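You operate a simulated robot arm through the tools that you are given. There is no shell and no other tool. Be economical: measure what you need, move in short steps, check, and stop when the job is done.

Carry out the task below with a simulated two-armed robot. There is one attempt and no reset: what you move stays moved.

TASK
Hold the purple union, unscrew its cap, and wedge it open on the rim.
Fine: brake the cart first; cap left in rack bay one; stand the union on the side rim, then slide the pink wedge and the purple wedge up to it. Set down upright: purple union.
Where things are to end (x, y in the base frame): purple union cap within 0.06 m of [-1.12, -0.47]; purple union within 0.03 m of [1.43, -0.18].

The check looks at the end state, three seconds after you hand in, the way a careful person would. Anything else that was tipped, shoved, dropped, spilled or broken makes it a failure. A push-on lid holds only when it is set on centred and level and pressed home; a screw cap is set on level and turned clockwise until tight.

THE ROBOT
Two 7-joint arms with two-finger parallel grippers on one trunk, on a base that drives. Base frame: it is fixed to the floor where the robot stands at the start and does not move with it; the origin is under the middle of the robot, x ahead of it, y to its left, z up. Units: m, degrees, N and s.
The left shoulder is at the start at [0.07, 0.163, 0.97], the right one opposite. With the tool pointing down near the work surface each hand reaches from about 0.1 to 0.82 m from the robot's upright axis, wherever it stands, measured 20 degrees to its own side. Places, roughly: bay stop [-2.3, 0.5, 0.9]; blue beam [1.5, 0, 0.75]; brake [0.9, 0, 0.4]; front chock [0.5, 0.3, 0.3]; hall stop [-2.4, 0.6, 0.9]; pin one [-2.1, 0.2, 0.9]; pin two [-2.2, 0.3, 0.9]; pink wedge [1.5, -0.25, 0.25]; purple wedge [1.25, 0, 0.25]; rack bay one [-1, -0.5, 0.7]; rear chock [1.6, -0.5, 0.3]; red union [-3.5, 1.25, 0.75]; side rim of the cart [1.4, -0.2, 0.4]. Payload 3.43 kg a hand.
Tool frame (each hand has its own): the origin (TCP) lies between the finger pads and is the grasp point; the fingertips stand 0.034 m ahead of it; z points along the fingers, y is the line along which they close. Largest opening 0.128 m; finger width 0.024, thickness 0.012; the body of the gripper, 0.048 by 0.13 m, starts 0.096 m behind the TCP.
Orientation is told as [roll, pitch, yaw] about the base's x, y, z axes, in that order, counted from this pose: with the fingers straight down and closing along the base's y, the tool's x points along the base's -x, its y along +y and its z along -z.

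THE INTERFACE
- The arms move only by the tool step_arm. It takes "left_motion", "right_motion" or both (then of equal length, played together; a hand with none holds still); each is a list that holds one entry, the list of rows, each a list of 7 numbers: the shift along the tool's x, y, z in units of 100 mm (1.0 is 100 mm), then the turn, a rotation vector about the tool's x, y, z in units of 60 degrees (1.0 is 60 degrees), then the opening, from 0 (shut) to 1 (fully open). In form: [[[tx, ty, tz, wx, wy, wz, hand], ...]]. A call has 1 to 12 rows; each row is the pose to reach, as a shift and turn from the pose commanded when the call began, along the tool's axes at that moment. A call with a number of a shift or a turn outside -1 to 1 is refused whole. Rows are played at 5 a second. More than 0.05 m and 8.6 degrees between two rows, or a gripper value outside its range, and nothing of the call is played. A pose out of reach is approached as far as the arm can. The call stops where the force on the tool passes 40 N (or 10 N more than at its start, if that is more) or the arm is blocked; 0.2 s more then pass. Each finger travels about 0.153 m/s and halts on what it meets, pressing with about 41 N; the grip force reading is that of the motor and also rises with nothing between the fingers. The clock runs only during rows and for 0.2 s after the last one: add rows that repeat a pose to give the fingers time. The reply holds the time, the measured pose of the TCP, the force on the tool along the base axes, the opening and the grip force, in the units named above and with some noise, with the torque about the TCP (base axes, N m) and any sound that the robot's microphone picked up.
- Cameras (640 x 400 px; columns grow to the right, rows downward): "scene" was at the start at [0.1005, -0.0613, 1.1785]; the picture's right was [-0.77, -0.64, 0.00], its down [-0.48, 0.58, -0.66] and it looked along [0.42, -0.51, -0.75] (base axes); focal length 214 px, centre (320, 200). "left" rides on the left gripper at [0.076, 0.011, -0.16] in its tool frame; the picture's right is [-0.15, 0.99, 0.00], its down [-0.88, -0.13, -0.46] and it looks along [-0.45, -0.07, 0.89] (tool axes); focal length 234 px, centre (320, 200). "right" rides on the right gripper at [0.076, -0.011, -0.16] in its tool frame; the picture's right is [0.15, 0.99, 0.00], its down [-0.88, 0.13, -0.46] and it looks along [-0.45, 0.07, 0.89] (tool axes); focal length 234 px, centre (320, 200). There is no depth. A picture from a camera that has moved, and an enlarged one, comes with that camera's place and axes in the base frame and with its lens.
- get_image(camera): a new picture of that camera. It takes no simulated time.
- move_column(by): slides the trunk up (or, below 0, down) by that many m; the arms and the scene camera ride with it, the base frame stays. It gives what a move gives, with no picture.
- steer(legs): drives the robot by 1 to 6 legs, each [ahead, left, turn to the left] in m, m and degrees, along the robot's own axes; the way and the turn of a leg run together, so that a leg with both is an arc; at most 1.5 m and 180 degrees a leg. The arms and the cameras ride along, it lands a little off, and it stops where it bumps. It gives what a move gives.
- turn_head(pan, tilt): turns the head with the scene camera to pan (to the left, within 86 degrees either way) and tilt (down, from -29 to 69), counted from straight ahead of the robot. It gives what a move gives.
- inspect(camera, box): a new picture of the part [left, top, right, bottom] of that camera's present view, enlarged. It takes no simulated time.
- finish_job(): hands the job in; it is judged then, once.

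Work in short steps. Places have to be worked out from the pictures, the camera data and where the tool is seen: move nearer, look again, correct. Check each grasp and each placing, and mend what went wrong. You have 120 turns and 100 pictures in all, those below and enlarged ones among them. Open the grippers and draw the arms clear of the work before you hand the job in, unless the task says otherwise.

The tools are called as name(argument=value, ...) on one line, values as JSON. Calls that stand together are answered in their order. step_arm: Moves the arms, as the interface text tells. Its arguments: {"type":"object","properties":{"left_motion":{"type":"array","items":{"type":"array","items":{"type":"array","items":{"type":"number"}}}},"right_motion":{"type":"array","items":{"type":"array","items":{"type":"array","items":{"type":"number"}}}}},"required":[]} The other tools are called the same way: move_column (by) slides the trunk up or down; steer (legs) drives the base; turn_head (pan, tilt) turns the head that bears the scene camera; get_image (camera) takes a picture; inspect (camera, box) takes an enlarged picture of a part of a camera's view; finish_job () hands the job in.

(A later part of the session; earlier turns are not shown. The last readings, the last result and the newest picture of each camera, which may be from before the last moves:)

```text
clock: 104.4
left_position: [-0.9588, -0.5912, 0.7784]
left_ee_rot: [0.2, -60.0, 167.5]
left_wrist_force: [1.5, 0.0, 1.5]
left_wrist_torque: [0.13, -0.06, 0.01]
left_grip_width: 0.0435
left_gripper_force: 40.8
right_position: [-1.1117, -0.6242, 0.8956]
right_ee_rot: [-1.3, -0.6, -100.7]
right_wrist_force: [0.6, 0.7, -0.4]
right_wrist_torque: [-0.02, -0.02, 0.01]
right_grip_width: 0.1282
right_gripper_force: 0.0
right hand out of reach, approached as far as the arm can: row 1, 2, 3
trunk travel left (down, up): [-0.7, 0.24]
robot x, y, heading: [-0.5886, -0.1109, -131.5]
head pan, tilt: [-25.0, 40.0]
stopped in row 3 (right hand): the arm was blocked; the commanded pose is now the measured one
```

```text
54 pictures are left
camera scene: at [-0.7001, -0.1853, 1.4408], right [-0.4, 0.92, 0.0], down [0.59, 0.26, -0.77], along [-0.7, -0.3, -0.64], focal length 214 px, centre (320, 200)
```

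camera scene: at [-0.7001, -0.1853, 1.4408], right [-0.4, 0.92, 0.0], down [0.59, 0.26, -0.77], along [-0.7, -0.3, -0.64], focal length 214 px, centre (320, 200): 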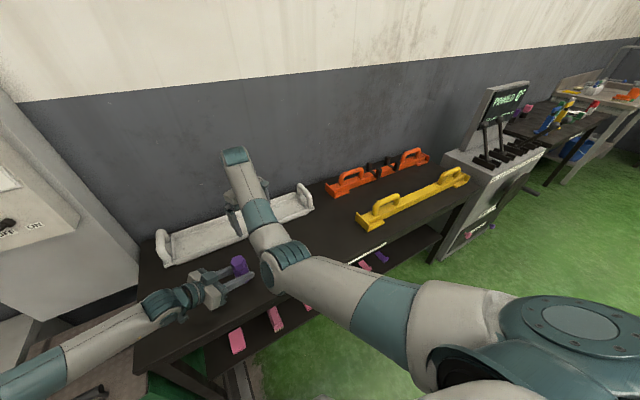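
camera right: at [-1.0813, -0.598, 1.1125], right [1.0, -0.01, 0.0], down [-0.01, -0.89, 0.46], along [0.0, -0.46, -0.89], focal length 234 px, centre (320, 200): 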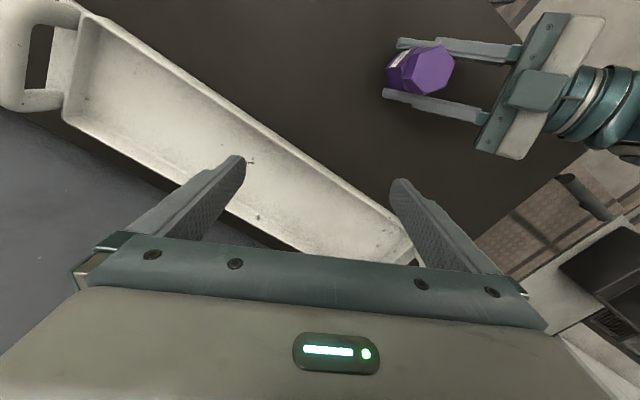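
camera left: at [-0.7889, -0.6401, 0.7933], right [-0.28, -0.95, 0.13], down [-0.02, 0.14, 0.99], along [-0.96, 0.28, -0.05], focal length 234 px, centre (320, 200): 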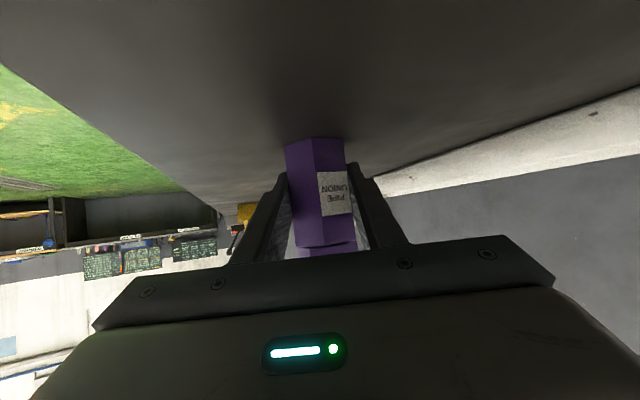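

Stretched out at about 0.75 m ahead the right arm works; so I'll bring the union there instead: lift it with the trunk, get the right hand aside and up, then extend the left hand.

move_column(by=0.1)

step_arm(right_motion=[[[-0.1, -0.1, -0.2, 0, 0, 0, 1], [0.0, -0.35, -0.4, 0, 0, 0, 1], [0.1, -0.55, -0.55, 0, 0, 0, 1], [0.2, -0.75, -0.7, 0, 0, 0, 1]]])

step_arm(right_motion=[[[0.07, -0.25, -0.1, 0, 0, 0, 1], [0.14, -0.5, -0.2, 0, 0, 0, 1], [0.2, -0.75, -0.3, 0, 0, 0, 1]]])

get_image(camera="scene")

```text
clock: 105.8
left_position: [-0.96, -0.5935, 0.8773]
left_ee_rot: [0.2, -59.9, 167.6]
left_wrist_force: [-0.1, 0.2, -4.1]
left_wrist_torque: [-0.01, -0.01, -0.03]
left_grip_width: 0.0437
left_gripper_force: 41.2
right_position: [-1.1121, -0.624, 0.9936]
right_ee_rot: [-1.2, -0.5, -100.6]
right_wrist_force: [-0.9, -0.5, -0.2]
right_wrist_torque: [0.01, -0.01, -0.02]
right_grip_width: 0.128
right_gripper_force: 0.0
trunk travel left (down, up): [-0.8, 0.14]
robot x, y, heading: [-0.5862, -0.1144, -131.4]
head pan, tilt: [-25.0, 40.0]
```

```text
clock: 106.8
left_position: [-0.9611, -0.5919, 0.877]
left_ee_rot: [0.3, -59.9, 167.5]
left_wrist_force: [0.6, 0.0, -4.0]
left_wrist_torque: [0.0, -0.04, 0.01]
left_grip_width: 0.0436
left_gripper_force: 41.2
right_position: [-1.183, -0.5983, 1.0621]
right_ee_rot: [-1.0, -0.6, -100.4]
right_wrist_force: [0.4, 0.6, 0.1]
right_wrist_torque: [-0.01, 0.01, 0.02]
right_grip_width: 0.1283
right_gripper_force: 0.1
right hand out of reach, approached as far as the arm can: row 3, 4
trunk travel left (down, up): [-0.8, 0.14]
robot x, y, heading: [-0.589, -0.1091, -131.7]
head pan, tilt: [-25.0, 40.0]
```

```text
clock: 107.6
left_position: [-0.96, -0.5918, 0.8777]
left_ee_rot: [0.3, -60.0, 167.6]
left_wrist_force: [-0.3, 0.9, -4.3]
left_wrist_torque: [-0.01, -0.06, -0.03]
left_grip_width: 0.0439
left_gripper_force: 40.9
right_position: [-1.2527, -0.5643, 1.0949]
right_ee_rot: [-1.0, -0.6, -100.3]
right_wrist_force: [-0.3, 1.0, 0.2]
right_wrist_torque: [-0.04, 0.01, 0.02]
right_grip_width: 0.1282
right_gripper_force: 0.1
trunk travel left (down, up): [-0.8, 0.14]
robot x, y, heading: [-0.5885, -0.1137, -131.5]
head pan, tilt: [-25.0, 40.0]
```

```text
53 pictures are left
camera scene: at [-0.7012, -0.1854, 1.5406], right [-0.4, 0.92, 0.0], down [0.59, 0.26, -0.77], along [-0.7, -0.3, -0.64], focal length 214 px, centre (320, 200)
```

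scene: 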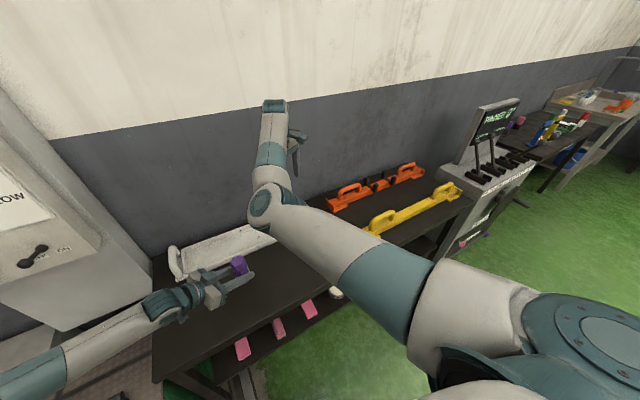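

The union is lifted in the left hand (about 4 N). I extend the left hand to bring it to about (-1.12, -0.655).

step_arm(left_motion=[[[-0.15, 0.16, 0.19, 0, 0, 0, 0], [-0.3, 0.33, 0.38, 0, 0, 0, 0], [-0.44, 0.49, 0.56, 0, 0, 0, 0]]])

step_arm(left_motion=[[[-0.15, 0.16, 0.19, 0, 0, 0, 0], [-0.3, 0.33, 0.38, 0, 0, 0, 0], [-0.44, 0.49, 0.56, 0, 0, 0, 0]]])

get_image(camera="scene")

get_image(camera="right")

```text
clock: 108.4
left_position: [-1.0406, -0.6255, 0.8875]
left_ee_rot: [0.4, -59.9, 167.5]
left_wrist_force: [0.6, -0.3, -3.3]
left_wrist_torque: [-0.03, -0.01, 0.0]
left_grip_width: 0.0437
left_gripper_force: 41.1
right_position: [-1.2526, -0.5645, 1.0933]
right_ee_rot: [-1.1, -0.8, -100.6]
right_wrist_force: [1.0, 0.3, -0.2]
right_wrist_torque: [-0.03, -0.03, 0.02]
right_grip_width: 0.1279
right_gripper_force: 0.1
trunk travel left (down, up): [-0.8, 0.14]
robot x, y, heading: [-0.5895, -0.1113, -131.5]
head pan, tilt: [-25.0, 40.0]
```

```text
clock: 109.2
left_position: [-1.1193, -0.6579, 0.8977]
left_ee_rot: [0.2, -60.0, 167.6]
left_wrist_force: [-0.3, 0.0, -4.3]
left_wrist_torque: [-0.02, -0.04, 0.01]
left_grip_width: 0.0437
left_gripper_force: 41.0
right_position: [-1.254, -0.5643, 1.0933]
right_ee_rot: [-1.1, -0.8, -100.4]
right_wrist_force: [0.1, -0.8, -0.5]
right_wrist_torque: [0.02, -0.04, 0.02]
right_grip_width: 0.1278
right_gripper_force: 0.0
trunk travel left (down, up): [-0.8, 0.14]
robot x, y, heading: [-0.5891, -0.115, -131.6]
head pan, tilt: [-25.0, 40.0]
```

```text
52 pictures are left
camera scene: at [-0.7018, -0.1853, 1.5406], right [-0.4, 0.92, 0.0], down [0.59, 0.26, -0.77], along [-0.7, -0.3, -0.64], focal length 214 px, centre (320, 200)
```

scene: 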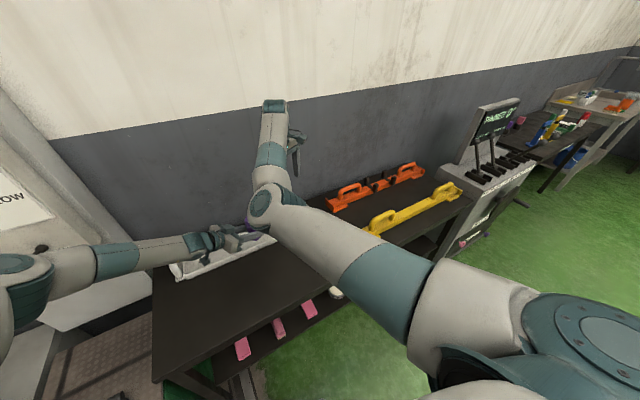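

```text
51 pictures are left
camera right: at [-1.2472, -0.4863, 1.2511], right [1.0, -0.04, -0.02], down [-0.02, -0.89, 0.46], along [-0.04, -0.46, -0.89], focal length 234 px, centre (320, 200)
```

right: 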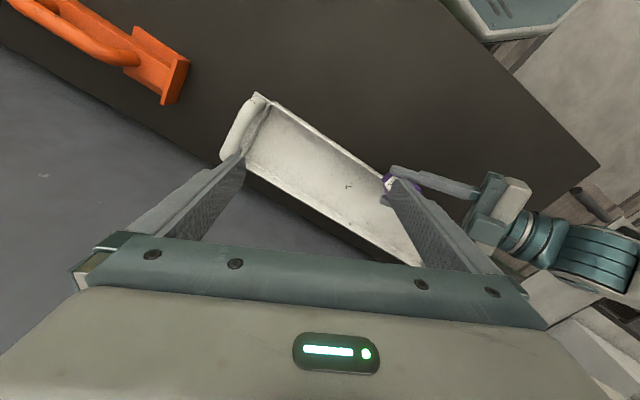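

Both hands are in play. I move the right hand over the cap in two steps at safe height.

step_arm(right_motion=[[[-0.11, 0.24, 0, 0, 0, 0, 1], [-0.22, 0.48, 0, 0, 0, 0, 1], [-0.34, 0.73, 0, 0, 0, 0, 1]]])

step_arm(right_motion=[[[-0.11, 0.24, 0, 0, 0, 0, 1], [-0.22, 0.48, 0, 0, 0, 0, 1], [-0.34, 0.73, 0, 0, 0, 0, 1]]])

get_image(camera="right")

```text
clock: 110.0
left_position: [-1.1174, -0.6583, 0.8984]
left_ee_rot: [0.3, -60.0, 167.5]
left_wrist_force: [0.2, -0.2, -3.9]
left_wrist_torque: [-0.03, -0.02, -0.02]
left_grip_width: 0.0437
left_gripper_force: 40.6
right_position: [-1.1873, -0.6116, 1.092]
right_ee_rot: [-1.2, -0.8, -100.5]
right_wrist_force: [-0.3, -0.5, 0.3]
right_wrist_torque: [-0.01, 0.0, -0.03]
right_grip_width: 0.1282
right_gripper_force: 0.0
trunk travel left (down, up): [-0.8, 0.14]
robot x, y, heading: [-0.5878, -0.1129, -131.5]
head pan, tilt: [-25.0, 40.0]
```

```text
clock: 110.8
left_position: [-1.1174, -0.6575, 0.8973]
left_ee_rot: [0.4, -60.0, 167.5]
left_wrist_force: [0.1, -0.4, -4.5]
left_wrist_torque: [-0.01, 0.0, -0.02]
left_grip_width: 0.0438
left_gripper_force: 41.2
right_position: [-1.1262, -0.6612, 1.0881]
right_ee_rot: [-1.2, -0.7, -100.5]
right_wrist_force: [-0.1, 0.7, -0.3]
right_wrist_torque: [-0.02, 0.01, -0.03]
right_grip_width: 0.1279
right_gripper_force: 0.2
right hand out of reach, approached as far as the arm can: row 1, 2, 3
trunk travel left (down, up): [-0.8, 0.14]
robot x, y, heading: [-0.5902, -0.1141, -131.5]
head pan, tilt: [-25.0, 40.0]
```

```text
50 pictures are left
camera right: at [-1.1206, -0.5841, 1.2459], right [1.0, -0.04, -0.02], down [-0.02, -0.89, 0.46], along [-0.04, -0.46, -0.89], focal length 234 px, centre (320, 200)
```

right: 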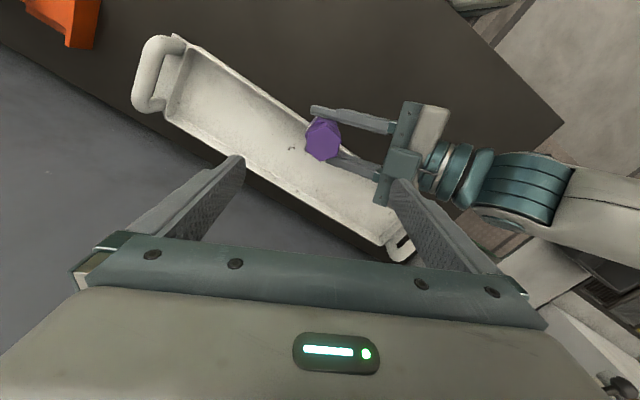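

The cap lies below the right hand. I enlarge to get its centre and orientation.

inspect(camera="right", box=[280, 100, 376, 160])

```text
6.67 times, centred on (328, 130) of right
camera zoom: at [-1.1206, -0.5841, 1.2459], right [1.0, -0.04, -0.02], down [-0.02, -0.89, 0.46], along [-0.04, -0.46, -0.89], focal length 1561 px, centre (267, 667)
```

zoom: 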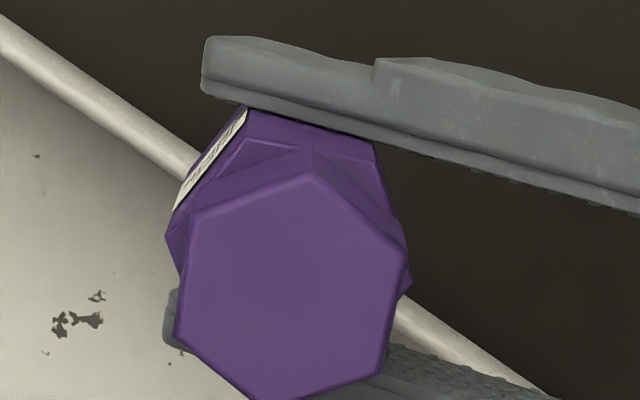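

The cap centre is at (-1.127, -0.655) and its flats line up with the right fingers (within 1°). I descend onto it, correcting 6 mm and the slight tilt.

step_arm(right_motion=[[[0.06, -0.01, 0.2, 0.012, 0.02, 0, 0.7], [0.06, -0.01, 0.4, 0.012, 0.02, 0, 0.6], [0.06, -0.01, 0.6, 0.012, 0.02, 0, 0.6], [0.06, -0.01, 0.7, 0.012, 0.02, 0, 0.6]]])

get_image(camera="right")

```text
clock: 111.8
left_position: [-1.1175, -0.6595, 0.8991]
left_ee_rot: [0.3, -60.0, 167.4]
left_wrist_force: [0.7, 0.5, -4.6]
left_wrist_torque: [-0.04, -0.01, -0.03]
left_grip_width: 0.0437
left_gripper_force: 41.4
right_position: [-1.1294, -0.6565, 1.0175]
right_ee_rot: [-1.9, 0.5, -100.5]
right_wrist_force: [0.8, 0.3, -0.3]
right_wrist_torque: [-0.01, 0.01, 0.02]
right_grip_width: 0.077
right_gripper_force: 0.1
trunk travel left (down, up): [-0.8, 0.14]
robot x, y, heading: [-0.5898, -0.111, -131.6]
head pan, tilt: [-25.0, 40.0]
```

```text
48 pictures are left
camera right: at [-1.1215, -0.5824, 1.1772], right [1.0, -0.04, -0.03], down [-0.02, -0.9, 0.44], along [-0.04, -0.44, -0.9], focal length 234 px, centre (320, 200)
```

right: 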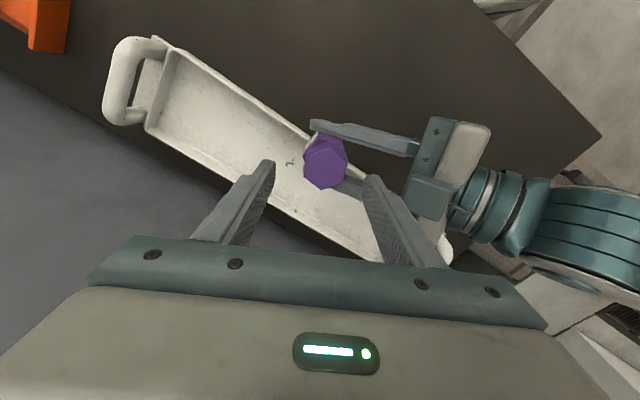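

Nearly centred. I level the hand and descend the last 4 cm.

step_arm(right_motion=[[[0.03, 0.02, 0.1, -0.032, -0.008, 0, 0.6], [0.03, 0.02, 0.25, -0.032, -0.008, 0, 0.6], [0.03, 0.02, 0.42, -0.032, -0.008, 0, 0.6], [0.03, 0.02, 0.42, -0.032, -0.008, 0, 0.6]]])

get_image(camera="right")

```text
clock: 112.8
left_position: [-1.1181, -0.6585, 0.8974]
left_ee_rot: [0.2, -60.0, 167.6]
left_wrist_force: [0.2, 0.5, -2.8]
left_wrist_torque: [-0.01, -0.02, 0.0]
left_grip_width: 0.0437
left_gripper_force: 41.0
right_position: [-1.1284, -0.6557, 0.976]
right_ee_rot: [0.0, 0.0, -100.5]
right_wrist_force: [-0.2, 0.2, 0.3]
right_wrist_torque: [-0.01, 0.02, 0.01]
right_grip_width: 0.0769
right_gripper_force: 0.1
trunk travel left (down, up): [-0.8, 0.14]
robot x, y, heading: [-0.5859, -0.1138, -131.6]
head pan, tilt: [-25.0, 40.0]
```

```text
47 pictures are left
camera right: at [-1.1263, -0.5789, 1.1351], right [1.0, -0.04, 0.0], down [-0.03, -0.89, 0.46], along [-0.02, -0.46, -0.89], focal length 234 px, centre (320, 200)
```

right: 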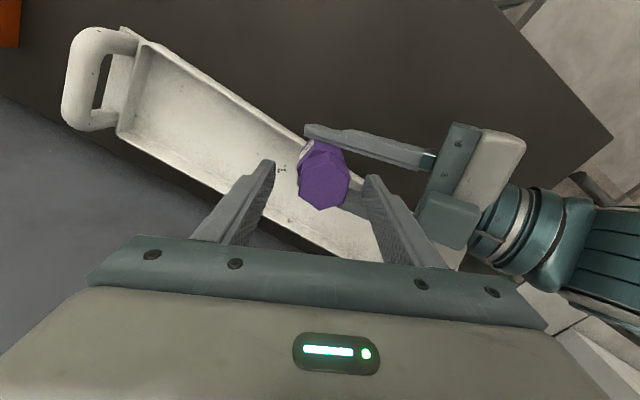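

Centred on the cap. I close the right hand on it.

step_arm(right_motion=[[[0, 0, 0, 0, 0, 0, 0.4], [0, 0, 0, 0, 0, 0, 0.3], [0, 0, 0, 0, 0, 0, 0.1], [0, 0, 0, 0, 0, 0, 0], [0, 0, 0, 0, 0, 0, 0]]])

```text
clock: 114.0
left_position: [-1.1193, -0.6586, 0.8982]
left_ee_rot: [0.4, -60.0, 167.6]
left_wrist_force: [-25.7, -4.0, -11.4]
left_wrist_torque: [0.07, -0.7, 0.06]
left_grip_width: 0.0437
left_gripper_force: 41.4
right_position: [-1.1262, -0.6556, 0.9772]
right_ee_rot: [0.2, 0.2, -100.4]
right_wrist_force: [26.1, 4.1, 6.5]
right_wrist_torque: [0.3, -1.38, -0.03]
right_grip_width: 0.0396
right_gripper_force: 41.7
trunk travel left (down, up): [-0.8, 0.14]
robot x, y, heading: [-0.5918, -0.1132, -131.5]
head pan, tilt: [-25.0, 40.0]
```

Gripped (0.040 m), but with 26 N sideways load; I ease 4 mm toward +x while starting the counter-clockwise turn.

step_arm(right_motion=[[[0, 0.02, 0, 0, 0, 0, 0], [0.0, 0.035, 0, 0, 0, 0, 0], [0, 0.035, 0, 0, 0, 0, 0]]])

step_arm(right_motion=[[[0, 0, 0, 0, 0, -0.1, 0], [0, 0, 0, 0, 0, -0.22, 0], [0, 0, 0, 0, 0, -0.34, 0], [0, 0, -0.002, 0, 0, -0.46, 0], [0, 0, -0.003, 0, 0, -0.58, 0], [0, 0, -0.004, 0, 0, -0.7, 0], [0, 0, -0.005, 0, 0, -0.82, 0], [0, 0, -0.006, 0, 0, -0.94, 0], [0, 0, -0.006, 0, 0, -1.0, 0]]])

```text
clock: 114.8
left_position: [-1.1183, -0.6576, 0.8968]
left_ee_rot: [0.3, -60.0, 167.5]
left_wrist_force: [-8.8, 0.3, -3.7]
left_wrist_torque: [-0.35, 0.06, -0.02]
left_grip_width: 0.0436
left_gripper_force: 41.1
right_position: [-1.1263, -0.6549, 0.9765]
right_ee_rot: [-0.1, 0.0, -100.5]
right_wrist_force: [7.7, -0.4, 0.3]
right_wrist_torque: [0.29, -0.76, -0.02]
right_grip_width: 0.0389
right_gripper_force: 41.1
trunk travel left (down, up): [-0.8, 0.14]
robot x, y, heading: [-0.5859, -0.1096, -131.5]
head pan, tilt: [-25.0, 40.0]
```

```text
clock: 116.8
left_position: [-1.1185, -0.6566, 0.8973]
left_ee_rot: [0.3, -59.9, 167.4]
left_wrist_force: [20.8, 11.2, 5.8]
left_wrist_torque: [-0.17, 0.98, -0.15]
left_grip_width: 0.0437
left_gripper_force: 41.1
right_position: [-1.1246, -0.656, 0.9778]
right_ee_rot: [-0.2, 0.0, -40.4]
right_wrist_force: [-21.8, -10.0, -9.4]
right_wrist_torque: [-0.69, 0.77, -0.03]
right_grip_width: 0.0389
right_gripper_force: 41.7
trunk travel left (down, up): [-0.8, 0.14]
robot x, y, heading: [-0.5891, -0.1127, -131.7]
head pan, tilt: [-25.0, 40.0]
```

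Turned 60° freely. Side forces say the cap axis is ~6 mm toward -y from the TCP; I correct that and turn another 60°.

step_arm(right_motion=[[[-0.018, -0.022, 0, 0, 0, 0, 0], [-0.036, -0.044, 0, 0, 0, 0, 0], [-0.036, -0.044, 0, 0, 0, 0, 0]]])

step_arm(right_motion=[[[0, 0, 0, 0, 0, -0.1, 0], [0, 0, 0, 0, 0, -0.22, 0], [0, 0, 0, 0, 0, -0.34, 0], [0, 0, 0, 0, 0, -0.46, 0], [0, 0, 0, 0, 0, -0.58, 0], [0, 0, 0, 0, 0, -0.7, 0], [0, 0, 0, 0, 0, -0.82, 0], [0, 0, 0, 0, 0, -0.94, 0], [0, 0, 0, 0, 0, -1.0, 0]]])

get_image(camera="right")

```text
clock: 117.6
left_position: [-1.1174, -0.6617, 0.898]
left_ee_rot: [0.5, -59.8, 167.7]
left_wrist_force: [15.4, -13.2, -2.4]
left_wrist_torque: [0.86, 0.62, 0.05]
left_grip_width: 0.0437
left_gripper_force: 41.1
right_position: [-1.1247, -0.6618, 0.9778]
right_ee_rot: [0.2, 0.2, -40.6]
right_wrist_force: [-15.5, 13.3, -0.9]
right_wrist_torque: [0.21, 0.6, -0.01]
right_grip_width: 0.0388
right_gripper_force: 40.5
trunk travel left (down, up): [-0.8, 0.14]
robot x, y, heading: [-0.5872, -0.1147, -131.4]
head pan, tilt: [-25.0, 40.0]
```

```text
clock: 119.6
left_position: [-1.1165, -0.6612, 0.8985]
left_ee_rot: [0.5, -59.9, 167.6]
left_wrist_force: [6.7, -29.8, -7.5]
left_wrist_torque: [1.43, 0.26, 0.19]
left_grip_width: 0.0437
left_gripper_force: 40.8
right_position: [-1.1246, -0.6608, 0.9764]
right_ee_rot: [0.1, 0.0, 19.6]
right_wrist_force: [-8.8, 29.9, 2.6]
right_wrist_torque: [0.98, 0.36, -0.02]
right_grip_width: 0.0393
right_gripper_force: 41.2
trunk travel left (down, up): [-0.8, 0.14]
robot x, y, heading: [-0.5884, -0.111, -131.5]
head pan, tilt: [-25.0, 40.0]
```

```text
46 pictures are left
camera right: at [-1.1929, -0.6968, 1.1356], right [-0.47, 0.88, 0.0], down [0.79, 0.42, 0.46], along [0.4, 0.22, -0.89], focal length 234 px, centre (320, 200)
```

right: 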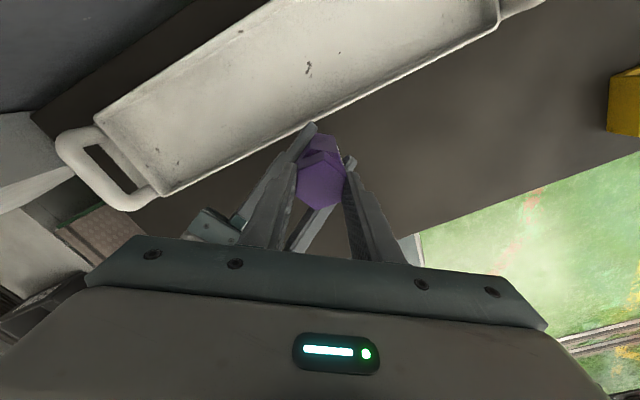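

Side load is now +y 30 N; I relieve it by 6 mm and then test with a small upward pull whether the cap is already free.

step_arm(right_motion=[[[0, 0.03, 0, 0, 0, 0, 0], [0, 0.06, 0, 0, 0, 0, 0], [0, 0.06, 0, 0, 0, 0, 0]]])

step_arm(right_motion=[[[0, 0, -0.02, 0, 0, 0, 0], [0, 0, -0.04, 0, 0, 0, 0], [0, 0, -0.04, 0, 0, 0, 0]]])

```text
clock: 120.4
left_position: [-1.119, -0.6573, 0.8978]
left_ee_rot: [0.2, -59.9, 167.5]
left_wrist_force: [7.5, -14.4, -7.2]
left_wrist_torque: [0.37, 0.06, 0.14]
left_grip_width: 0.0436
left_gripper_force: 41.0
right_position: [-1.1262, -0.6555, 0.9768]
right_ee_rot: [-0.1, 0.0, 19.6]
right_wrist_force: [-7.1, 14.3, 3.3]
right_wrist_torque: [0.8, 0.39, 0.0]
right_grip_width: 0.0389
right_gripper_force: 41.1
trunk travel left (down, up): [-0.8, 0.14]
robot x, y, heading: [-0.5889, -0.1105, -131.6]
head pan, tilt: [-25.0, 40.0]
```

```text
clock: 121.2
left_position: [-1.1194, -0.6561, 0.8997]
left_ee_rot: [0.2, -60.2, 167.4]
left_wrist_force: [17.0, -1.2, 12.6]
left_wrist_torque: [0.32, 0.19, 0.0]
left_grip_width: 0.0439
left_gripper_force: 41.6
right_position: [-1.1269, -0.6555, 0.9806]
right_ee_rot: [0.0, -0.1, 19.4]
right_wrist_force: [-16.1, 2.1, -16.6]
right_wrist_torque: [-0.17, 1.24, 0.01]
right_grip_width: 0.0392
right_gripper_force: 40.9
trunk travel left (down, up): [-0.8, 0.14]
robot x, y, heading: [-0.5888, -0.115, -131.2]
head pan, tilt: [-25.0, 40.0]
```

Still threaded. I release, turn the right hand back 180°, and will regrip for a longer stroke.

step_arm(right_motion=[[[0, 0, 0.03, 0, 0, 0, 0], [0, 0, 0.03, 0, 0, 0, 0.4], [0, 0, 0.03, 0, 0, 0, 0.6], [0, 0, 0.03, 0, 0, 0, 0.6], [0, 0, 0.03, 0, 0, 0.14, 0.6], [0, 0, 0.03, 0, 0, 0.28, 0.6], [0, 0, 0.03, 0, 0, 0.42, 0.6], [0, 0, 0.03, 0, 0, 0.56, 0.6], [0, 0, 0.03, 0, 0, 0.7, 0.6], [0, 0, 0.03, 0, 0, 0.84, 0.6], [0, 0, 0.03, 0, 0, 0.98, 0.6], [0, 0, 0.03, 0, 0, 1.0, 0.6]]])

step_arm(right_motion=[[[0, 0, 0, 0, 0, 0.14, 0.6], [0, 0, 0, 0, 0, 0.28, 0.6], [0, 0, 0, 0, 0, 0.42, 0.6], [0, 0, 0, 0, 0, 0.56, 0.6], [0, 0, 0, 0, 0, 0.7, 0.6], [0, 0, 0, 0, 0, 0.84, 0.6], [0, 0, 0, 0, 0, 0.98, 0.6], [0, 0, 0, 0, 0, 1.0, 0.6]]])

step_arm(right_motion=[[[0, 0, 0, 0, 0, 0.14, 0.6], [0, 0, 0, 0, 0, 0.28, 0.6], [0, 0, 0, 0, 0, 0.42, 0.6], [0, 0, 0, 0, 0, 0.56, 0.6], [0, 0, 0, 0, 0, 0.7, 0.6], [0, 0, 0, 0, 0, 0.84, 0.6], [0, 0, 0, 0, 0, 0.98, 0.6], [0, 0, 0, 0, 0, 1.0, 0.6]]])

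inspect(camera="right", box=[240, 110, 400, 210])

```text
clock: 123.8
left_position: [-1.1183, -0.6577, 0.8994]
left_ee_rot: [0.2, -60.0, 167.5]
left_wrist_force: [-0.7, -0.6, -4.8]
left_wrist_torque: [-0.01, -0.06, -0.01]
left_grip_width: 0.0438
left_gripper_force: 41.2
right_position: [-1.1262, -0.6562, 0.9789]
right_ee_rot: [-0.1, 0.0, -40.6]
right_wrist_force: [-0.5, 0.2, -0.2]
right_wrist_torque: [-0.03, 0.01, -0.03]
right_grip_width: 0.0766
right_gripper_force: 0.0
trunk travel left (down, up): [-0.8, 0.14]
robot x, y, heading: [-0.5909, -0.1128, -131.6]
head pan, tilt: [-25.0, 40.0]
```

```text
clock: 125.6
left_position: [-1.1181, -0.6585, 0.8981]
left_ee_rot: [0.3, -60.0, 167.5]
left_wrist_force: [-0.3, -0.3, -3.3]
left_wrist_torque: [0.01, 0.0, 0.03]
left_grip_width: 0.0437
left_gripper_force: 40.5
right_position: [-1.1265, -0.6562, 0.9782]
right_ee_rot: [0.1, 0.0, -100.7]
right_wrist_force: [0.0, 0.3, -0.4]
right_wrist_torque: [0.02, -0.03, -0.01]
right_grip_width: 0.0767
right_gripper_force: 0.2
trunk travel left (down, up): [-0.8, 0.14]
robot x, y, heading: [-0.5887, -0.1115, -131.5]
head pan, tilt: [-25.0, 40.0]
```

```text
clock: 127.4
left_position: [-1.118, -0.6576, 0.8982]
left_ee_rot: [0.4, -60.1, 167.6]
left_wrist_force: [0.6, 0.6, -3.7]
left_wrist_torque: [-0.04, -0.12, 0.0]
left_grip_width: 0.0436
left_gripper_force: 40.6
right_position: [-1.271, -0.498, 1.0117]
right_ee_rot: [0.8, 0.3, -158.6]
right_wrist_force: [0.1, -0.6, -0.5]
right_wrist_torque: [0.0, -0.01, 0.01]
right_grip_width: 0.0771
right_gripper_force: 0.1
right hand out of reach, approached as far as the arm can: row 3, 4, 5, 6, 7, 8
trunk travel left (down, up): [-0.8, 0.14]
robot x, y, heading: [-0.5865, -0.1153, -131.5]
head pan, tilt: [-25.0, 40.0]
```

```text
4.00 times, centred on (320, 160) of right
camera zoom: at [-1.2081, -0.4582, 1.1707], right [0.5, -0.87, 0.01], down [-0.78, -0.44, 0.45], along [-0.39, -0.24, -0.89], focal length 937 px, centre (320, 360)
```

zoom: 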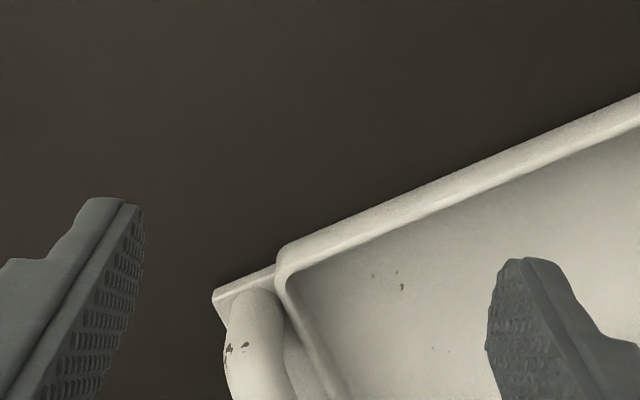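

That last 60° was out of reach and the hand slid aside (nothing touched). I lift, turn back to -100.5°, and return above the cap.

step_arm(right_motion=[[[0, 0, -0.2, 0, 0, 0, 0.6], [0, 0, -0.5, 0, 0, -0.12, 0.6], [0, 0, -0.8, 0, 0, -0.24, 0.6], [0, 0, -0.9, 0, 0, -0.38, 0.6], [0, 0, -0.9, 0, 0, -0.52, 0.6], [0, 0, -0.9, 0, 0, -0.66, 0.6], [0, 0, -0.9, 0, 0, -0.8, 0.6], [0, 0, -0.9, 0, 0, -0.9, 0.6], [0, 0, -0.9, 0, 0, -0.97, 0.6]]])

step_arm(right_motion=[[[-0.2, 0.28, 0, 0, 0, 0, 0.6], [-0.42, 0.57, 0, 0, 0, 0, 0.6], [-0.645, 0.855, 0, 0, 0, 0, 0.6]]])

step_arm(right_motion=[[[-0.2, 0.28, 0, 0, 0, 0, 0.6], [-0.42, 0.57, 0, 0, 0, 0, 0.6], [-0.645, 0.855, 0, 0, 0, 0, 0.6], [-0.645, 0.855, 0, 0, 0, 0, 0.6]]])

inspect(camera="right", box=[240, 100, 400, 200])

```text
clock: 129.4
left_position: [-1.118, -0.6576, 0.8991]
left_ee_rot: [0.4, -60.1, 167.5]
left_wrist_force: [-1.5, 0.1, -3.2]
left_wrist_torque: [-0.02, -0.15, 0.0]
left_grip_width: 0.0433
left_gripper_force: 41.0
right_position: [-1.2715, -0.5015, 1.0989]
right_ee_rot: [0.2, -0.1, -102.1]
right_wrist_force: [-0.7, 0.0, -0.8]
right_wrist_torque: [0.04, -0.01, 0.02]
right_grip_width: 0.0768
right_gripper_force: 0.1
right hand out of reach, approached as far as the arm can: row 1
trunk travel left (down, up): [-0.8, 0.14]
robot x, y, heading: [-0.5866, -0.1138, -132.0]
head pan, tilt: [-25.0, 40.0]
```

```text
clock: 130.2
left_position: [-1.1177, -0.6583, 0.8982]
left_ee_rot: [0.3, -60.0, 167.5]
left_wrist_force: [0.3, -0.9, -5.1]
left_wrist_torque: [-0.02, -0.14, 0.0]
left_grip_width: 0.0435
left_gripper_force: 40.8
right_position: [-1.2064, -0.5901, 1.0993]
right_ee_rot: [0.0, 0.2, -102.3]
right_wrist_force: [0.0, 0.1, -0.2]
right_wrist_torque: [0.04, 0.03, 0.0]
right_grip_width: 0.0768
right_gripper_force: 0.0
right hand out of reach, approached as far as the arm can: row 2, 3
trunk travel left (down, up): [-0.8, 0.14]
robot x, y, heading: [-0.5882, -0.1146, -131.5]
head pan, tilt: [-25.0, 40.0]
```

```text
clock: 131.2
left_position: [-1.118, -0.6576, 0.8975]
left_ee_rot: [0.3, -60.1, 167.5]
left_wrist_force: [-1.0, 0.8, -3.7]
left_wrist_torque: [-0.02, -0.18, -0.01]
left_grip_width: 0.0434
left_gripper_force: 41.0
right_position: [-1.1379, -0.6722, 1.098]
right_ee_rot: [0.1, -0.1, -102.3]
right_wrist_force: [0.2, -0.8, -0.4]
right_wrist_torque: [0.0, 0.0, -0.02]
right_grip_width: 0.0769
right_gripper_force: 0.1
trunk travel left (down, up): [-0.8, 0.14]
robot x, y, heading: [-0.587, -0.1121, -131.4]
head pan, tilt: [-25.0, 40.0]
```

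```text
4.00 times, centred on (320, 150) of right
camera zoom: at [-1.1331, -0.5946, 1.2568], right [1.0, -0.07, 0.0], down [-0.06, -0.89, 0.46], along [-0.03, -0.45, -0.89], focal length 937 px, centre (320, 400)
```

zoom: 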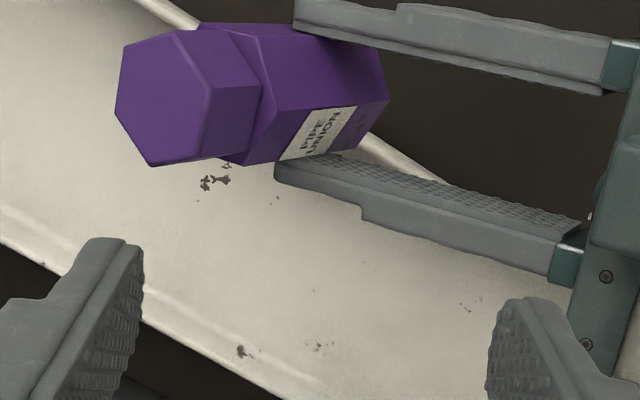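

The sliding right hand knocked the union: it is tilted about 40° forward in the left fingers (about their closing axis). I'll push the cap back upright with the closed right fingers from the -x side; first go round above it.

step_arm(right_motion=[[[0.05, -0.3, 0, 0, 0, 0, 0.3], [0.1, -0.65, 0, 0, 0, 0, 0], [0.16, -1.0, 0, 0, 0, 0, 0]]])

step_arm(right_motion=[[[0, -0.1, 0.3, 0, 0, 0, 0], [0, -0.1, 0.6, 0, 0, 0, 0], [0, -0.1, 0.9, 0, 0, 0, 0]]])

get_image(camera="right")

turn_head(pan=0, tilt=35)

get_image(camera="scene")

```text
clock: 132.0
left_position: [-1.1191, -0.6582, 0.8973]
left_ee_rot: [0.4, -59.9, 167.5]
left_wrist_force: [0.2, -0.2, -4.2]
left_wrist_torque: [-0.02, -0.14, 0.01]
left_grip_width: 0.0436
left_gripper_force: 40.5
right_position: [-1.2305, -0.6339, 1.0978]
right_ee_rot: [0.0, 0.0, -102.2]
right_wrist_force: [0.5, 0.5, 0.4]
right_wrist_torque: [-0.01, 0.01, -0.03]
right_grip_width: 0.0
right_gripper_force: 33.3
trunk travel left (down, up): [-0.8, 0.14]
robot x, y, heading: [-0.5892, -0.1146, -131.6]
head pan, tilt: [-25.0, 40.0]
```

```text
clock: 132.8
left_position: [-1.1193, -0.6583, 0.899]
left_ee_rot: [0.4, -60.0, 167.5]
left_wrist_force: [0.4, 0.1, -4.4]
left_wrist_torque: [-0.05, -0.15, 0.02]
left_grip_width: 0.0432
left_gripper_force: 41.0
right_position: [-1.2403, -0.6323, 1.0054]
right_ee_rot: [-0.1, -0.1, -102.3]
right_wrist_force: [-0.4, 0.5, 0.7]
right_wrist_torque: [0.02, -0.07, -0.02]
right_grip_width: 0.0
right_gripper_force: 32.8
trunk travel left (down, up): [-0.8, 0.14]
robot x, y, heading: [-0.5891, -0.1101, -131.7]
head pan, tilt: [-25.0, 40.0]
```

```text
43 pictures are left
camera right: at [-1.2363, -0.5555, 1.164], right [1.0, -0.07, 0.0], down [-0.06, -0.89, 0.46], along [-0.03, -0.45, -0.89], focal length 234 px, centre (320, 200)
```

right: 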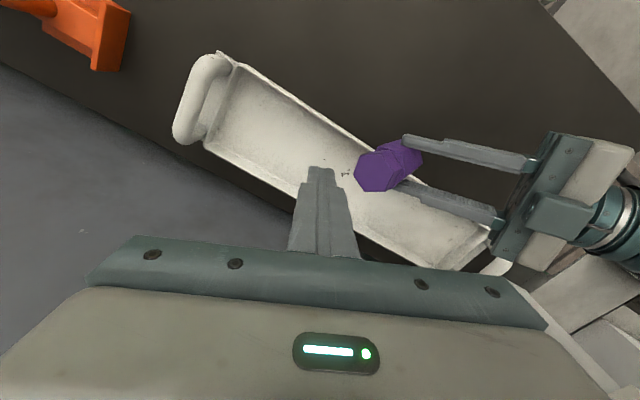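

```text
clock: 133.7
left_position: [-1.1184, -0.6575, 0.8976]
left_ee_rot: [0.3, -60.0, 167.5]
left_wrist_force: [-0.3, 0.1, -3.7]
left_wrist_torque: [-0.02, -0.13, 0.0]
left_grip_width: 0.0433
left_gripper_force: 41.5
right_position: [-1.2404, -0.6321, 1.0059]
right_ee_rot: [0.0, 0.0, -102.2]
right_wrist_force: [0.1, -0.4, -0.4]
right_wrist_torque: [0.01, -0.02, -0.01]
right_grip_width: 0.0
right_gripper_force: 33.2
trunk travel left (down, up): [-0.8, 0.14]
robot x, y, heading: [-0.5912, -0.1113, -131.8]
head pan, tilt: [0.0, 35.0]
```

```text
42 pictures are left
camera scene: at [-0.6814, -0.2179, 1.5482], right [-0.75, 0.66, 0.0], down [0.38, 0.43, -0.82], along [-0.54, -0.61, -0.57], focal length 214 px, centre (320, 200)
```

scene: 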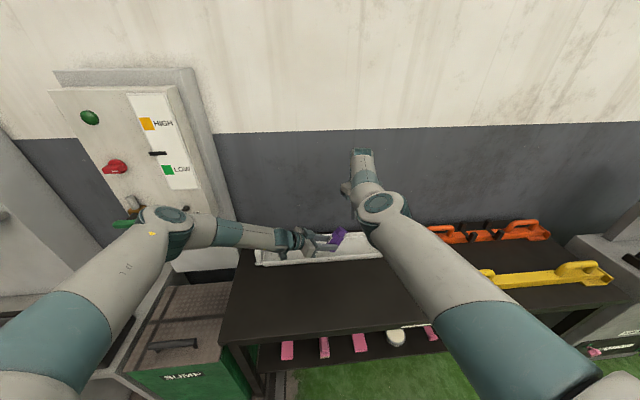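

I lower the fingertips to cap height and push slowly toward +x along the tilt plane.

step_arm(right_motion=[[[0, 0, 0.25, 0, 0, 0, 0], [0, 0, 0.49, 0, 0, 0, 0]]])

step_arm(right_motion=[[[0, 0.1, 0, 0, 0, 0, 0], [0, 0.2, 0, 0, 0, 0, 0], [0, 0.28, 0, 0, 0, 0, 0], [0, 0.35, 0, 0, 0, 0, 0], [0, 0.42, 0, 0, 0, 0, 0], [0, 0.49, 0, 0, 0, 0, 0], [0, 0.55, 0, 0, 0, 0, 0], [0, 0.61, 0, 0, 0, 0, 0], [0, 0.67, 0, 0, 0, 0, 0], [0, 0.72, 0, 0, 0, 0, 0], [0, 0.77, 0, 0, 0, 0, 0]]])

inspect(camera="scene", box=[270, 190, 410, 278])

```text
clock: 134.2
left_position: [-1.1173, -0.6578, 0.8981]
left_ee_rot: [0.3, -59.9, 167.5]
left_wrist_force: [-0.2, 1.0, -3.8]
left_wrist_torque: [-0.05, -0.12, 0.05]
left_grip_width: 0.0434
left_gripper_force: 41.1
right_position: [-1.2408, -0.6319, 0.9577]
right_ee_rot: [0.1, 0.0, -102.2]
right_wrist_force: [-0.1, -0.3, 0.5]
right_wrist_torque: [-0.05, 0.0, 0.01]
right_grip_width: 0.0
right_gripper_force: 32.7
trunk travel left (down, up): [-0.8, 0.14]
robot x, y, heading: [-0.5912, -0.1098, -131.7]
head pan, tilt: [0.0, 35.0]
```

```text
clock: 136.7
left_position: [-1.1178, -0.6573, 0.8975]
left_ee_rot: [0.3, -59.9, 167.6]
left_wrist_force: [23.1, -4.5, -11.3]
left_wrist_torque: [0.03, 0.37, -0.26]
left_grip_width: 0.0438
left_gripper_force: 41.5
right_position: [-1.1678, -0.6478, 0.9593]
right_ee_rot: [0.0, 0.1, -102.3]
right_wrist_force: [-22.3, 3.6, 7.2]
right_wrist_torque: [0.13, 0.61, 0.17]
right_grip_width: 0.0
right_gripper_force: 33.5
trunk travel left (down, up): [-0.8, 0.14]
robot x, y, heading: [-0.5895, -0.1143, -131.5]
head pan, tilt: [0.0, 35.0]
```

```text
4.55 times, centred on (340, 234) of scene
camera zoom: at [-0.6812, -0.2181, 1.5482], right [-0.75, 0.66, 0.0], down [0.38, 0.43, -0.82], along [-0.54, -0.61, -0.57], focal length 975 px, centre (229, 46)
```

zoom: 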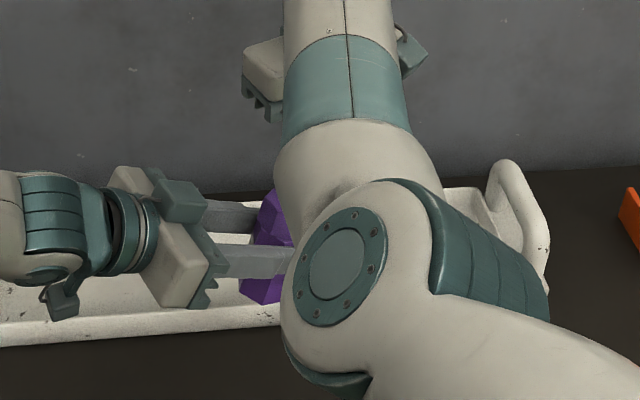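

It's coming upright. I check with the right camera, pushing a little more first.

step_arm(right_motion=[[[0, 0.03, 0, 0, 0, 0, 0], [0, 0.06, 0, 0, 0, 0, 0], [0, 0.09, 0, 0, 0, 0, 0]]])

inspect(camera="right", box=[280, 120, 424, 210])

```text
clock: 137.4
left_position: [-1.1173, -0.6581, 0.8966]
left_ee_rot: [0.2, -59.9, 167.6]
left_wrist_force: [29.6, -2.4, -9.2]
left_wrist_torque: [-0.02, 0.77, -0.19]
left_grip_width: 0.044
left_gripper_force: 40.5
right_position: [-1.1587, -0.6485, 0.958]
right_ee_rot: [-0.1, 0.0, -102.4]
right_wrist_force: [-30.0, 1.6, 5.2]
right_wrist_torque: [0.0, 0.82, -0.01]
right_grip_width: 0.0
right_gripper_force: 33.0
trunk travel left (down, up): [-0.8, 0.14]
robot x, y, heading: [-0.5895, -0.1089, -131.5]
head pan, tilt: [0.0, 35.0]
```

```text
4.44 times, centred on (352, 165) of right
camera zoom: at [-1.1548, -0.5722, 1.1166], right [1.0, -0.07, 0.0], down [-0.06, -0.89, 0.46], along [-0.03, -0.45, -0.89], focal length 1041 px, centre (178, 356)
```

zoom: 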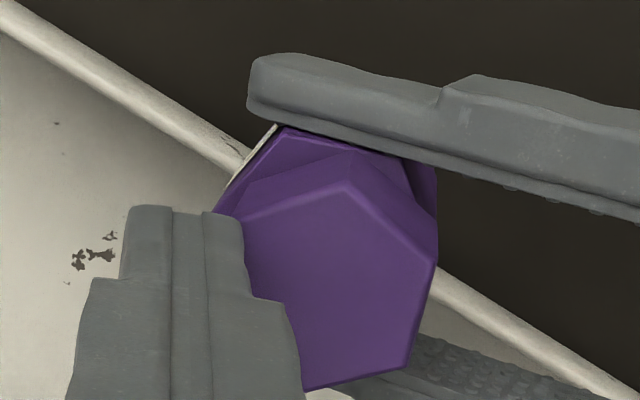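

Near upright now. I back the fingers off and rise to view the union from above.

step_arm(right_motion=[[[0, -0.15, 0, 0, 0, 0, 0], [0, -0.3, -0.2, 0, 0, 0, 0], [0, -0.3, -0.6, 0, 0, 0, 0.3], [0, -0.1, -1.0, 0, 0, 0, 0.6]]])

step_arm(right_motion=[[[0, 0.2, -0.2, 0, 0, 0, 0.6], [-0.05, 0.36, -0.3, 0, 0, 0, 0.6]]])

inspect(camera="right", box=[256, 90, 400, 180])

inspect(camera="left", box=[240, 100, 400, 300])

```text
clock: 138.4
left_position: [-1.1183, -0.6586, 0.9005]
left_ee_rot: [0.3, -60.0, 167.5]
left_wrist_force: [-0.2, -0.2, -3.9]
left_wrist_torque: [-0.01, -0.03, -0.02]
left_grip_width: 0.0437
left_gripper_force: 41.0
right_position: [-1.1678, -0.6475, 1.0603]
right_ee_rot: [0.2, 0.1, -102.4]
right_wrist_force: [0.7, 0.7, 0.7]
right_wrist_torque: [0.01, 0.02, -0.01]
right_grip_width: 0.077
right_gripper_force: 0.1
trunk travel left (down, up): [-0.8, 0.14]
robot x, y, heading: [-0.5873, -0.1119, -131.5]
head pan, tilt: [0.0, 35.0]
```

```text
clock: 139.1
left_position: [-1.1177, -0.6589, 0.8984]
left_ee_rot: [0.2, -60.0, 167.5]
left_wrist_force: [0.0, -0.4, -4.0]
left_wrist_torque: [0.04, -0.02, -0.01]
left_grip_width: 0.0434
left_gripper_force: 40.9
right_position: [-1.1345, -0.6612, 1.0907]
right_ee_rot: [0.0, 0.0, -102.3]
right_wrist_force: [-0.4, -0.1, -0.7]
right_wrist_torque: [-0.01, -0.01, -0.01]
right_grip_width: 0.0767
right_gripper_force: 0.1
trunk travel left (down, up): [-0.8, 0.14]
robot x, y, heading: [-0.5894, -0.1128, -131.8]
head pan, tilt: [0.0, 35.0]
```

```text
4.44 times, centred on (328, 135) of right
camera zoom: at [-1.129, -0.5839, 1.2488], right [1.0, -0.07, 0.0], down [-0.06, -0.89, 0.46], along [-0.03, -0.45, -0.89], focal length 1041 px, centre (284, 489)
```

zoom: 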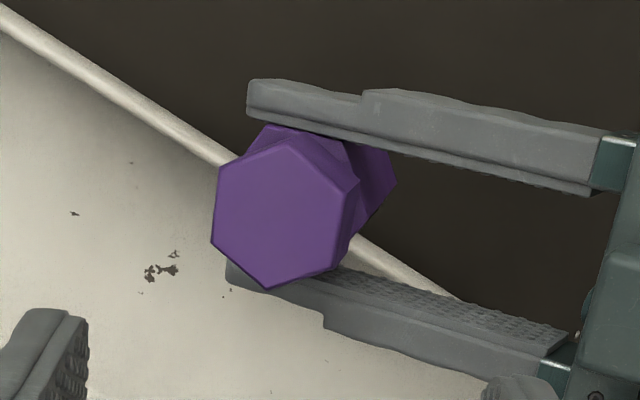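

```text
2.00 times, centred on (320, 200) of left
camera zoom: at [-0.9471, -0.706, 0.9134], right [-0.28, -0.95, 0.13], down [-0.02, 0.14, 0.99], along [-0.96, 0.28, -0.05], focal length 468 px, centre (320, 200)
```

zoom: 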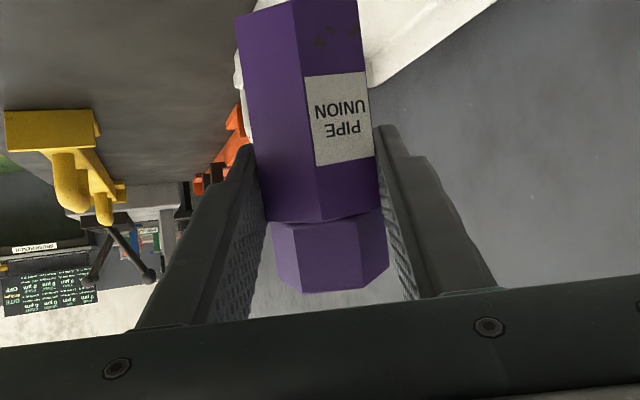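

About 9° of tilt remains. I repeat the push, going about 1 cm further.

step_arm(right_motion=[[[0.0, -0.25, 0, 0, 0, 0, 0.3], [0.0, -0.5, 0, 0, 0, 0, 0], [0.03, -0.75, 0.2, 0, 0, 0, 0], [0.03, -0.75, 0.6, 0, 0, 0, 0], [0.03, -0.75, 0.95, 0, 0, 0, 0]]])

step_arm(right_motion=[[[0, 0, 0.37, 0, 0, 0, 0], [0, 0.12, 0.37, 0, 0, 0, 0], [0, 0.24, 0.37, 0, 0, 0, 0], [0, 0.34, 0.37, 0, 0, 0, 0], [0, 0.42, 0.37, 0, 0, 0, 0], [0, 0.47, 0.37, 0, 0, 0, 0], [0, 0.51, 0.37, 0, 0, 0, 0], [0, 0.55, 0.37, 0, 0, 0, 0], [0, 0.58, 0.37, 0, 0, 0, 0], [0, 0.61, 0.37, 0, 0, 0, 0], [0, 0.63, 0.37, 0, 0, 0, 0]]])

step_arm(right_motion=[[[0, -0.15, 0, 0, 0, 0, 0], [0, -0.3, -0.2, 0, 0, 0, 0], [0, -0.3, -0.6, 0, 0, 0, 0.3], [0, -0.1, -1.0, 0, 0, 0, 0.6]]])

step_arm(right_motion=[[[0, 0.2, -0.2, 0, 0, 0, 0.6], [-0.05, 0.3, -0.3, 0, 0, 0, 0.6]]])

inspect(camera="right", box=[256, 90, 400, 180])

```text
clock: 140.2
left_position: [-1.118, -0.6579, 0.897]
left_ee_rot: [0.3, -59.9, 167.4]
left_wrist_force: [-0.5, 0.1, -4.0]
left_wrist_torque: [0.02, -0.03, 0.01]
left_grip_width: 0.0437
left_gripper_force: 40.9
right_position: [-1.2068, -0.6401, 0.992]
right_ee_rot: [0.1, 0.0, -102.3]
right_wrist_force: [0.0, 0.2, 0.3]
right_wrist_torque: [-0.02, -0.03, 0.0]
right_grip_width: 0.0
right_gripper_force: 33.6
trunk travel left (down, up): [-0.8, 0.14]
robot x, y, heading: [-0.5873, -0.115, -131.4]
head pan, tilt: [0.0, 35.0]
```

```text
clock: 142.6
left_position: [-1.1148, -0.6606, 0.8926]
left_ee_rot: [0.1, -59.4, 167.9]
left_wrist_force: [1.6, 0.2, -4.4]
left_wrist_torque: [0.01, 0.06, 0.02]
left_grip_width: 0.0436
left_gripper_force: 40.5
right_position: [-1.1512, -0.6528, 0.9576]
right_ee_rot: [-0.4, -0.1, -102.6]
right_wrist_force: [-1.7, 1.2, 0.1]
right_wrist_torque: [-0.01, 0.05, -0.01]
right_grip_width: 0.0
right_gripper_force: 33.4
trunk travel left (down, up): [-0.8, 0.14]
robot x, y, heading: [-0.5895, -0.1111, -131.5]
head pan, tilt: [0.0, 35.0]
stopped in row 11 (left hand): the force on the tool passed its limit at 41 N (the readings are from after the stop); the commanded pose is now the measured one
```

```text
clock: 143.6
left_position: [-1.1157, -0.6597, 0.8945]
left_ee_rot: [0.4, -59.4, 167.7]
left_wrist_force: [0.1, 0.2, -3.2]
left_wrist_torque: [0.01, -0.02, 0.02]
left_grip_width: 0.0435
left_gripper_force: 40.7
right_position: [-1.1595, -0.6491, 1.0586]
right_ee_rot: [-0.5, -0.1, -102.6]
right_wrist_force: [0.1, -1.3, -0.4]
right_wrist_torque: [0.03, -0.01, 0.0]
right_grip_width: 0.0767
right_gripper_force: 0.1
trunk travel left (down, up): [-0.8, 0.14]
robot x, y, heading: [-0.5882, -0.1148, -131.5]
head pan, tilt: [0.0, 35.0]
```

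```text
clock: 144.2
left_position: [-1.1147, -0.6601, 0.8932]
left_ee_rot: [0.2, -59.5, 167.6]
left_wrist_force: [-0.3, 0.1, -3.4]
left_wrist_torque: [0.01, 0.0, -0.01]
left_grip_width: 0.0439
left_gripper_force: 41.4
right_position: [-1.1289, -0.6617, 1.0867]
right_ee_rot: [-0.6, -0.2, -102.6]
right_wrist_force: [0.2, 0.6, 0.0]
right_wrist_torque: [0.02, 0.0, 0.01]
right_grip_width: 0.077
right_gripper_force: 0.1
trunk travel left (down, up): [-0.8, 0.14]
robot x, y, heading: [-0.5911, -0.1154, -131.6]
head pan, tilt: [0.0, 35.0]
```

```text
4.44 times, centred on (328, 135) of right
camera zoom: at [-1.1243, -0.5846, 1.2456], right [1.0, -0.07, -0.01], down [-0.06, -0.89, 0.46], along [-0.04, -0.45, -0.89], focal length 1041 px, centre (284, 489)
```

zoom: 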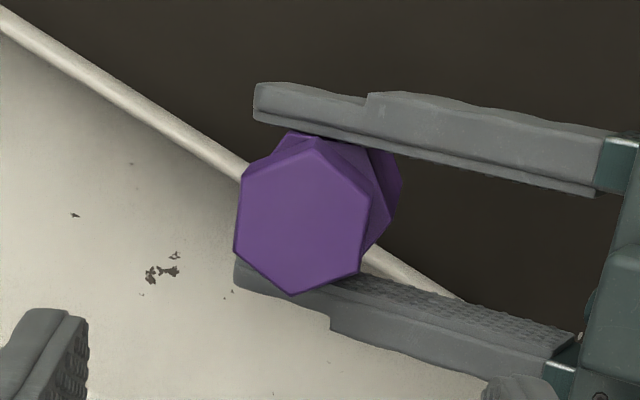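

Around 5° left; I take that out by pitching the left hand, then bring the right hand down on the cap again (flats still at -10.5°).

step_arm(left_motion=[[[0, 0, 0, 0, -0.04, 0, 0], [0, 0, 0, 0, -0.08, 0, 0], [0, 0, 0, 0, -0.08, 0, 0]]], right_motion=[[[0.07, 0.03, 0.2, -0.01, 0.003, -0.035, 0.6], [0.13, 0.05, 0.4, -0.01, 0.003, -0.035, 0.6], [0.13, 0.05, 0.6, -0.01, 0.003, -0.035, 0.6]]])

inspect(camera="right", box=[240, 110, 400, 210])

```text
clock: 145.0
left_position: [-1.1145, -0.6605, 0.893]
left_ee_rot: [0.4, -64.3, 167.6]
left_wrist_force: [-0.3, -1.0, -3.6]
left_wrist_torque: [0.03, -0.03, -0.05]
left_grip_width: 0.0437
left_gripper_force: 40.6
right_position: [-1.1243, -0.6494, 1.0264]
right_ee_rot: [0.2, 0.1, -100.5]
right_wrist_force: [-0.5, -0.4, -0.3]
right_wrist_torque: [-0.02, -0.02, -0.03]
right_grip_width: 0.0766
right_gripper_force: 0.0
trunk travel left (down, up): [-0.8, 0.14]
robot x, y, heading: [-0.5905, -0.1112, -131.7]
head pan, tilt: [0.0, 35.0]
```

```text
4.00 times, centred on (320, 160) of right
camera zoom: at [-1.122, -0.5735, 1.1853], right [1.0, -0.04, 0.0], down [-0.03, -0.89, 0.45], along [-0.01, -0.45, -0.89], focal length 937 px, centre (320, 360)
```

zoom: 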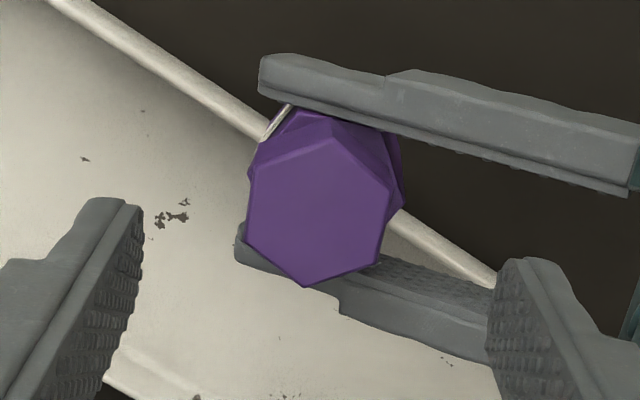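

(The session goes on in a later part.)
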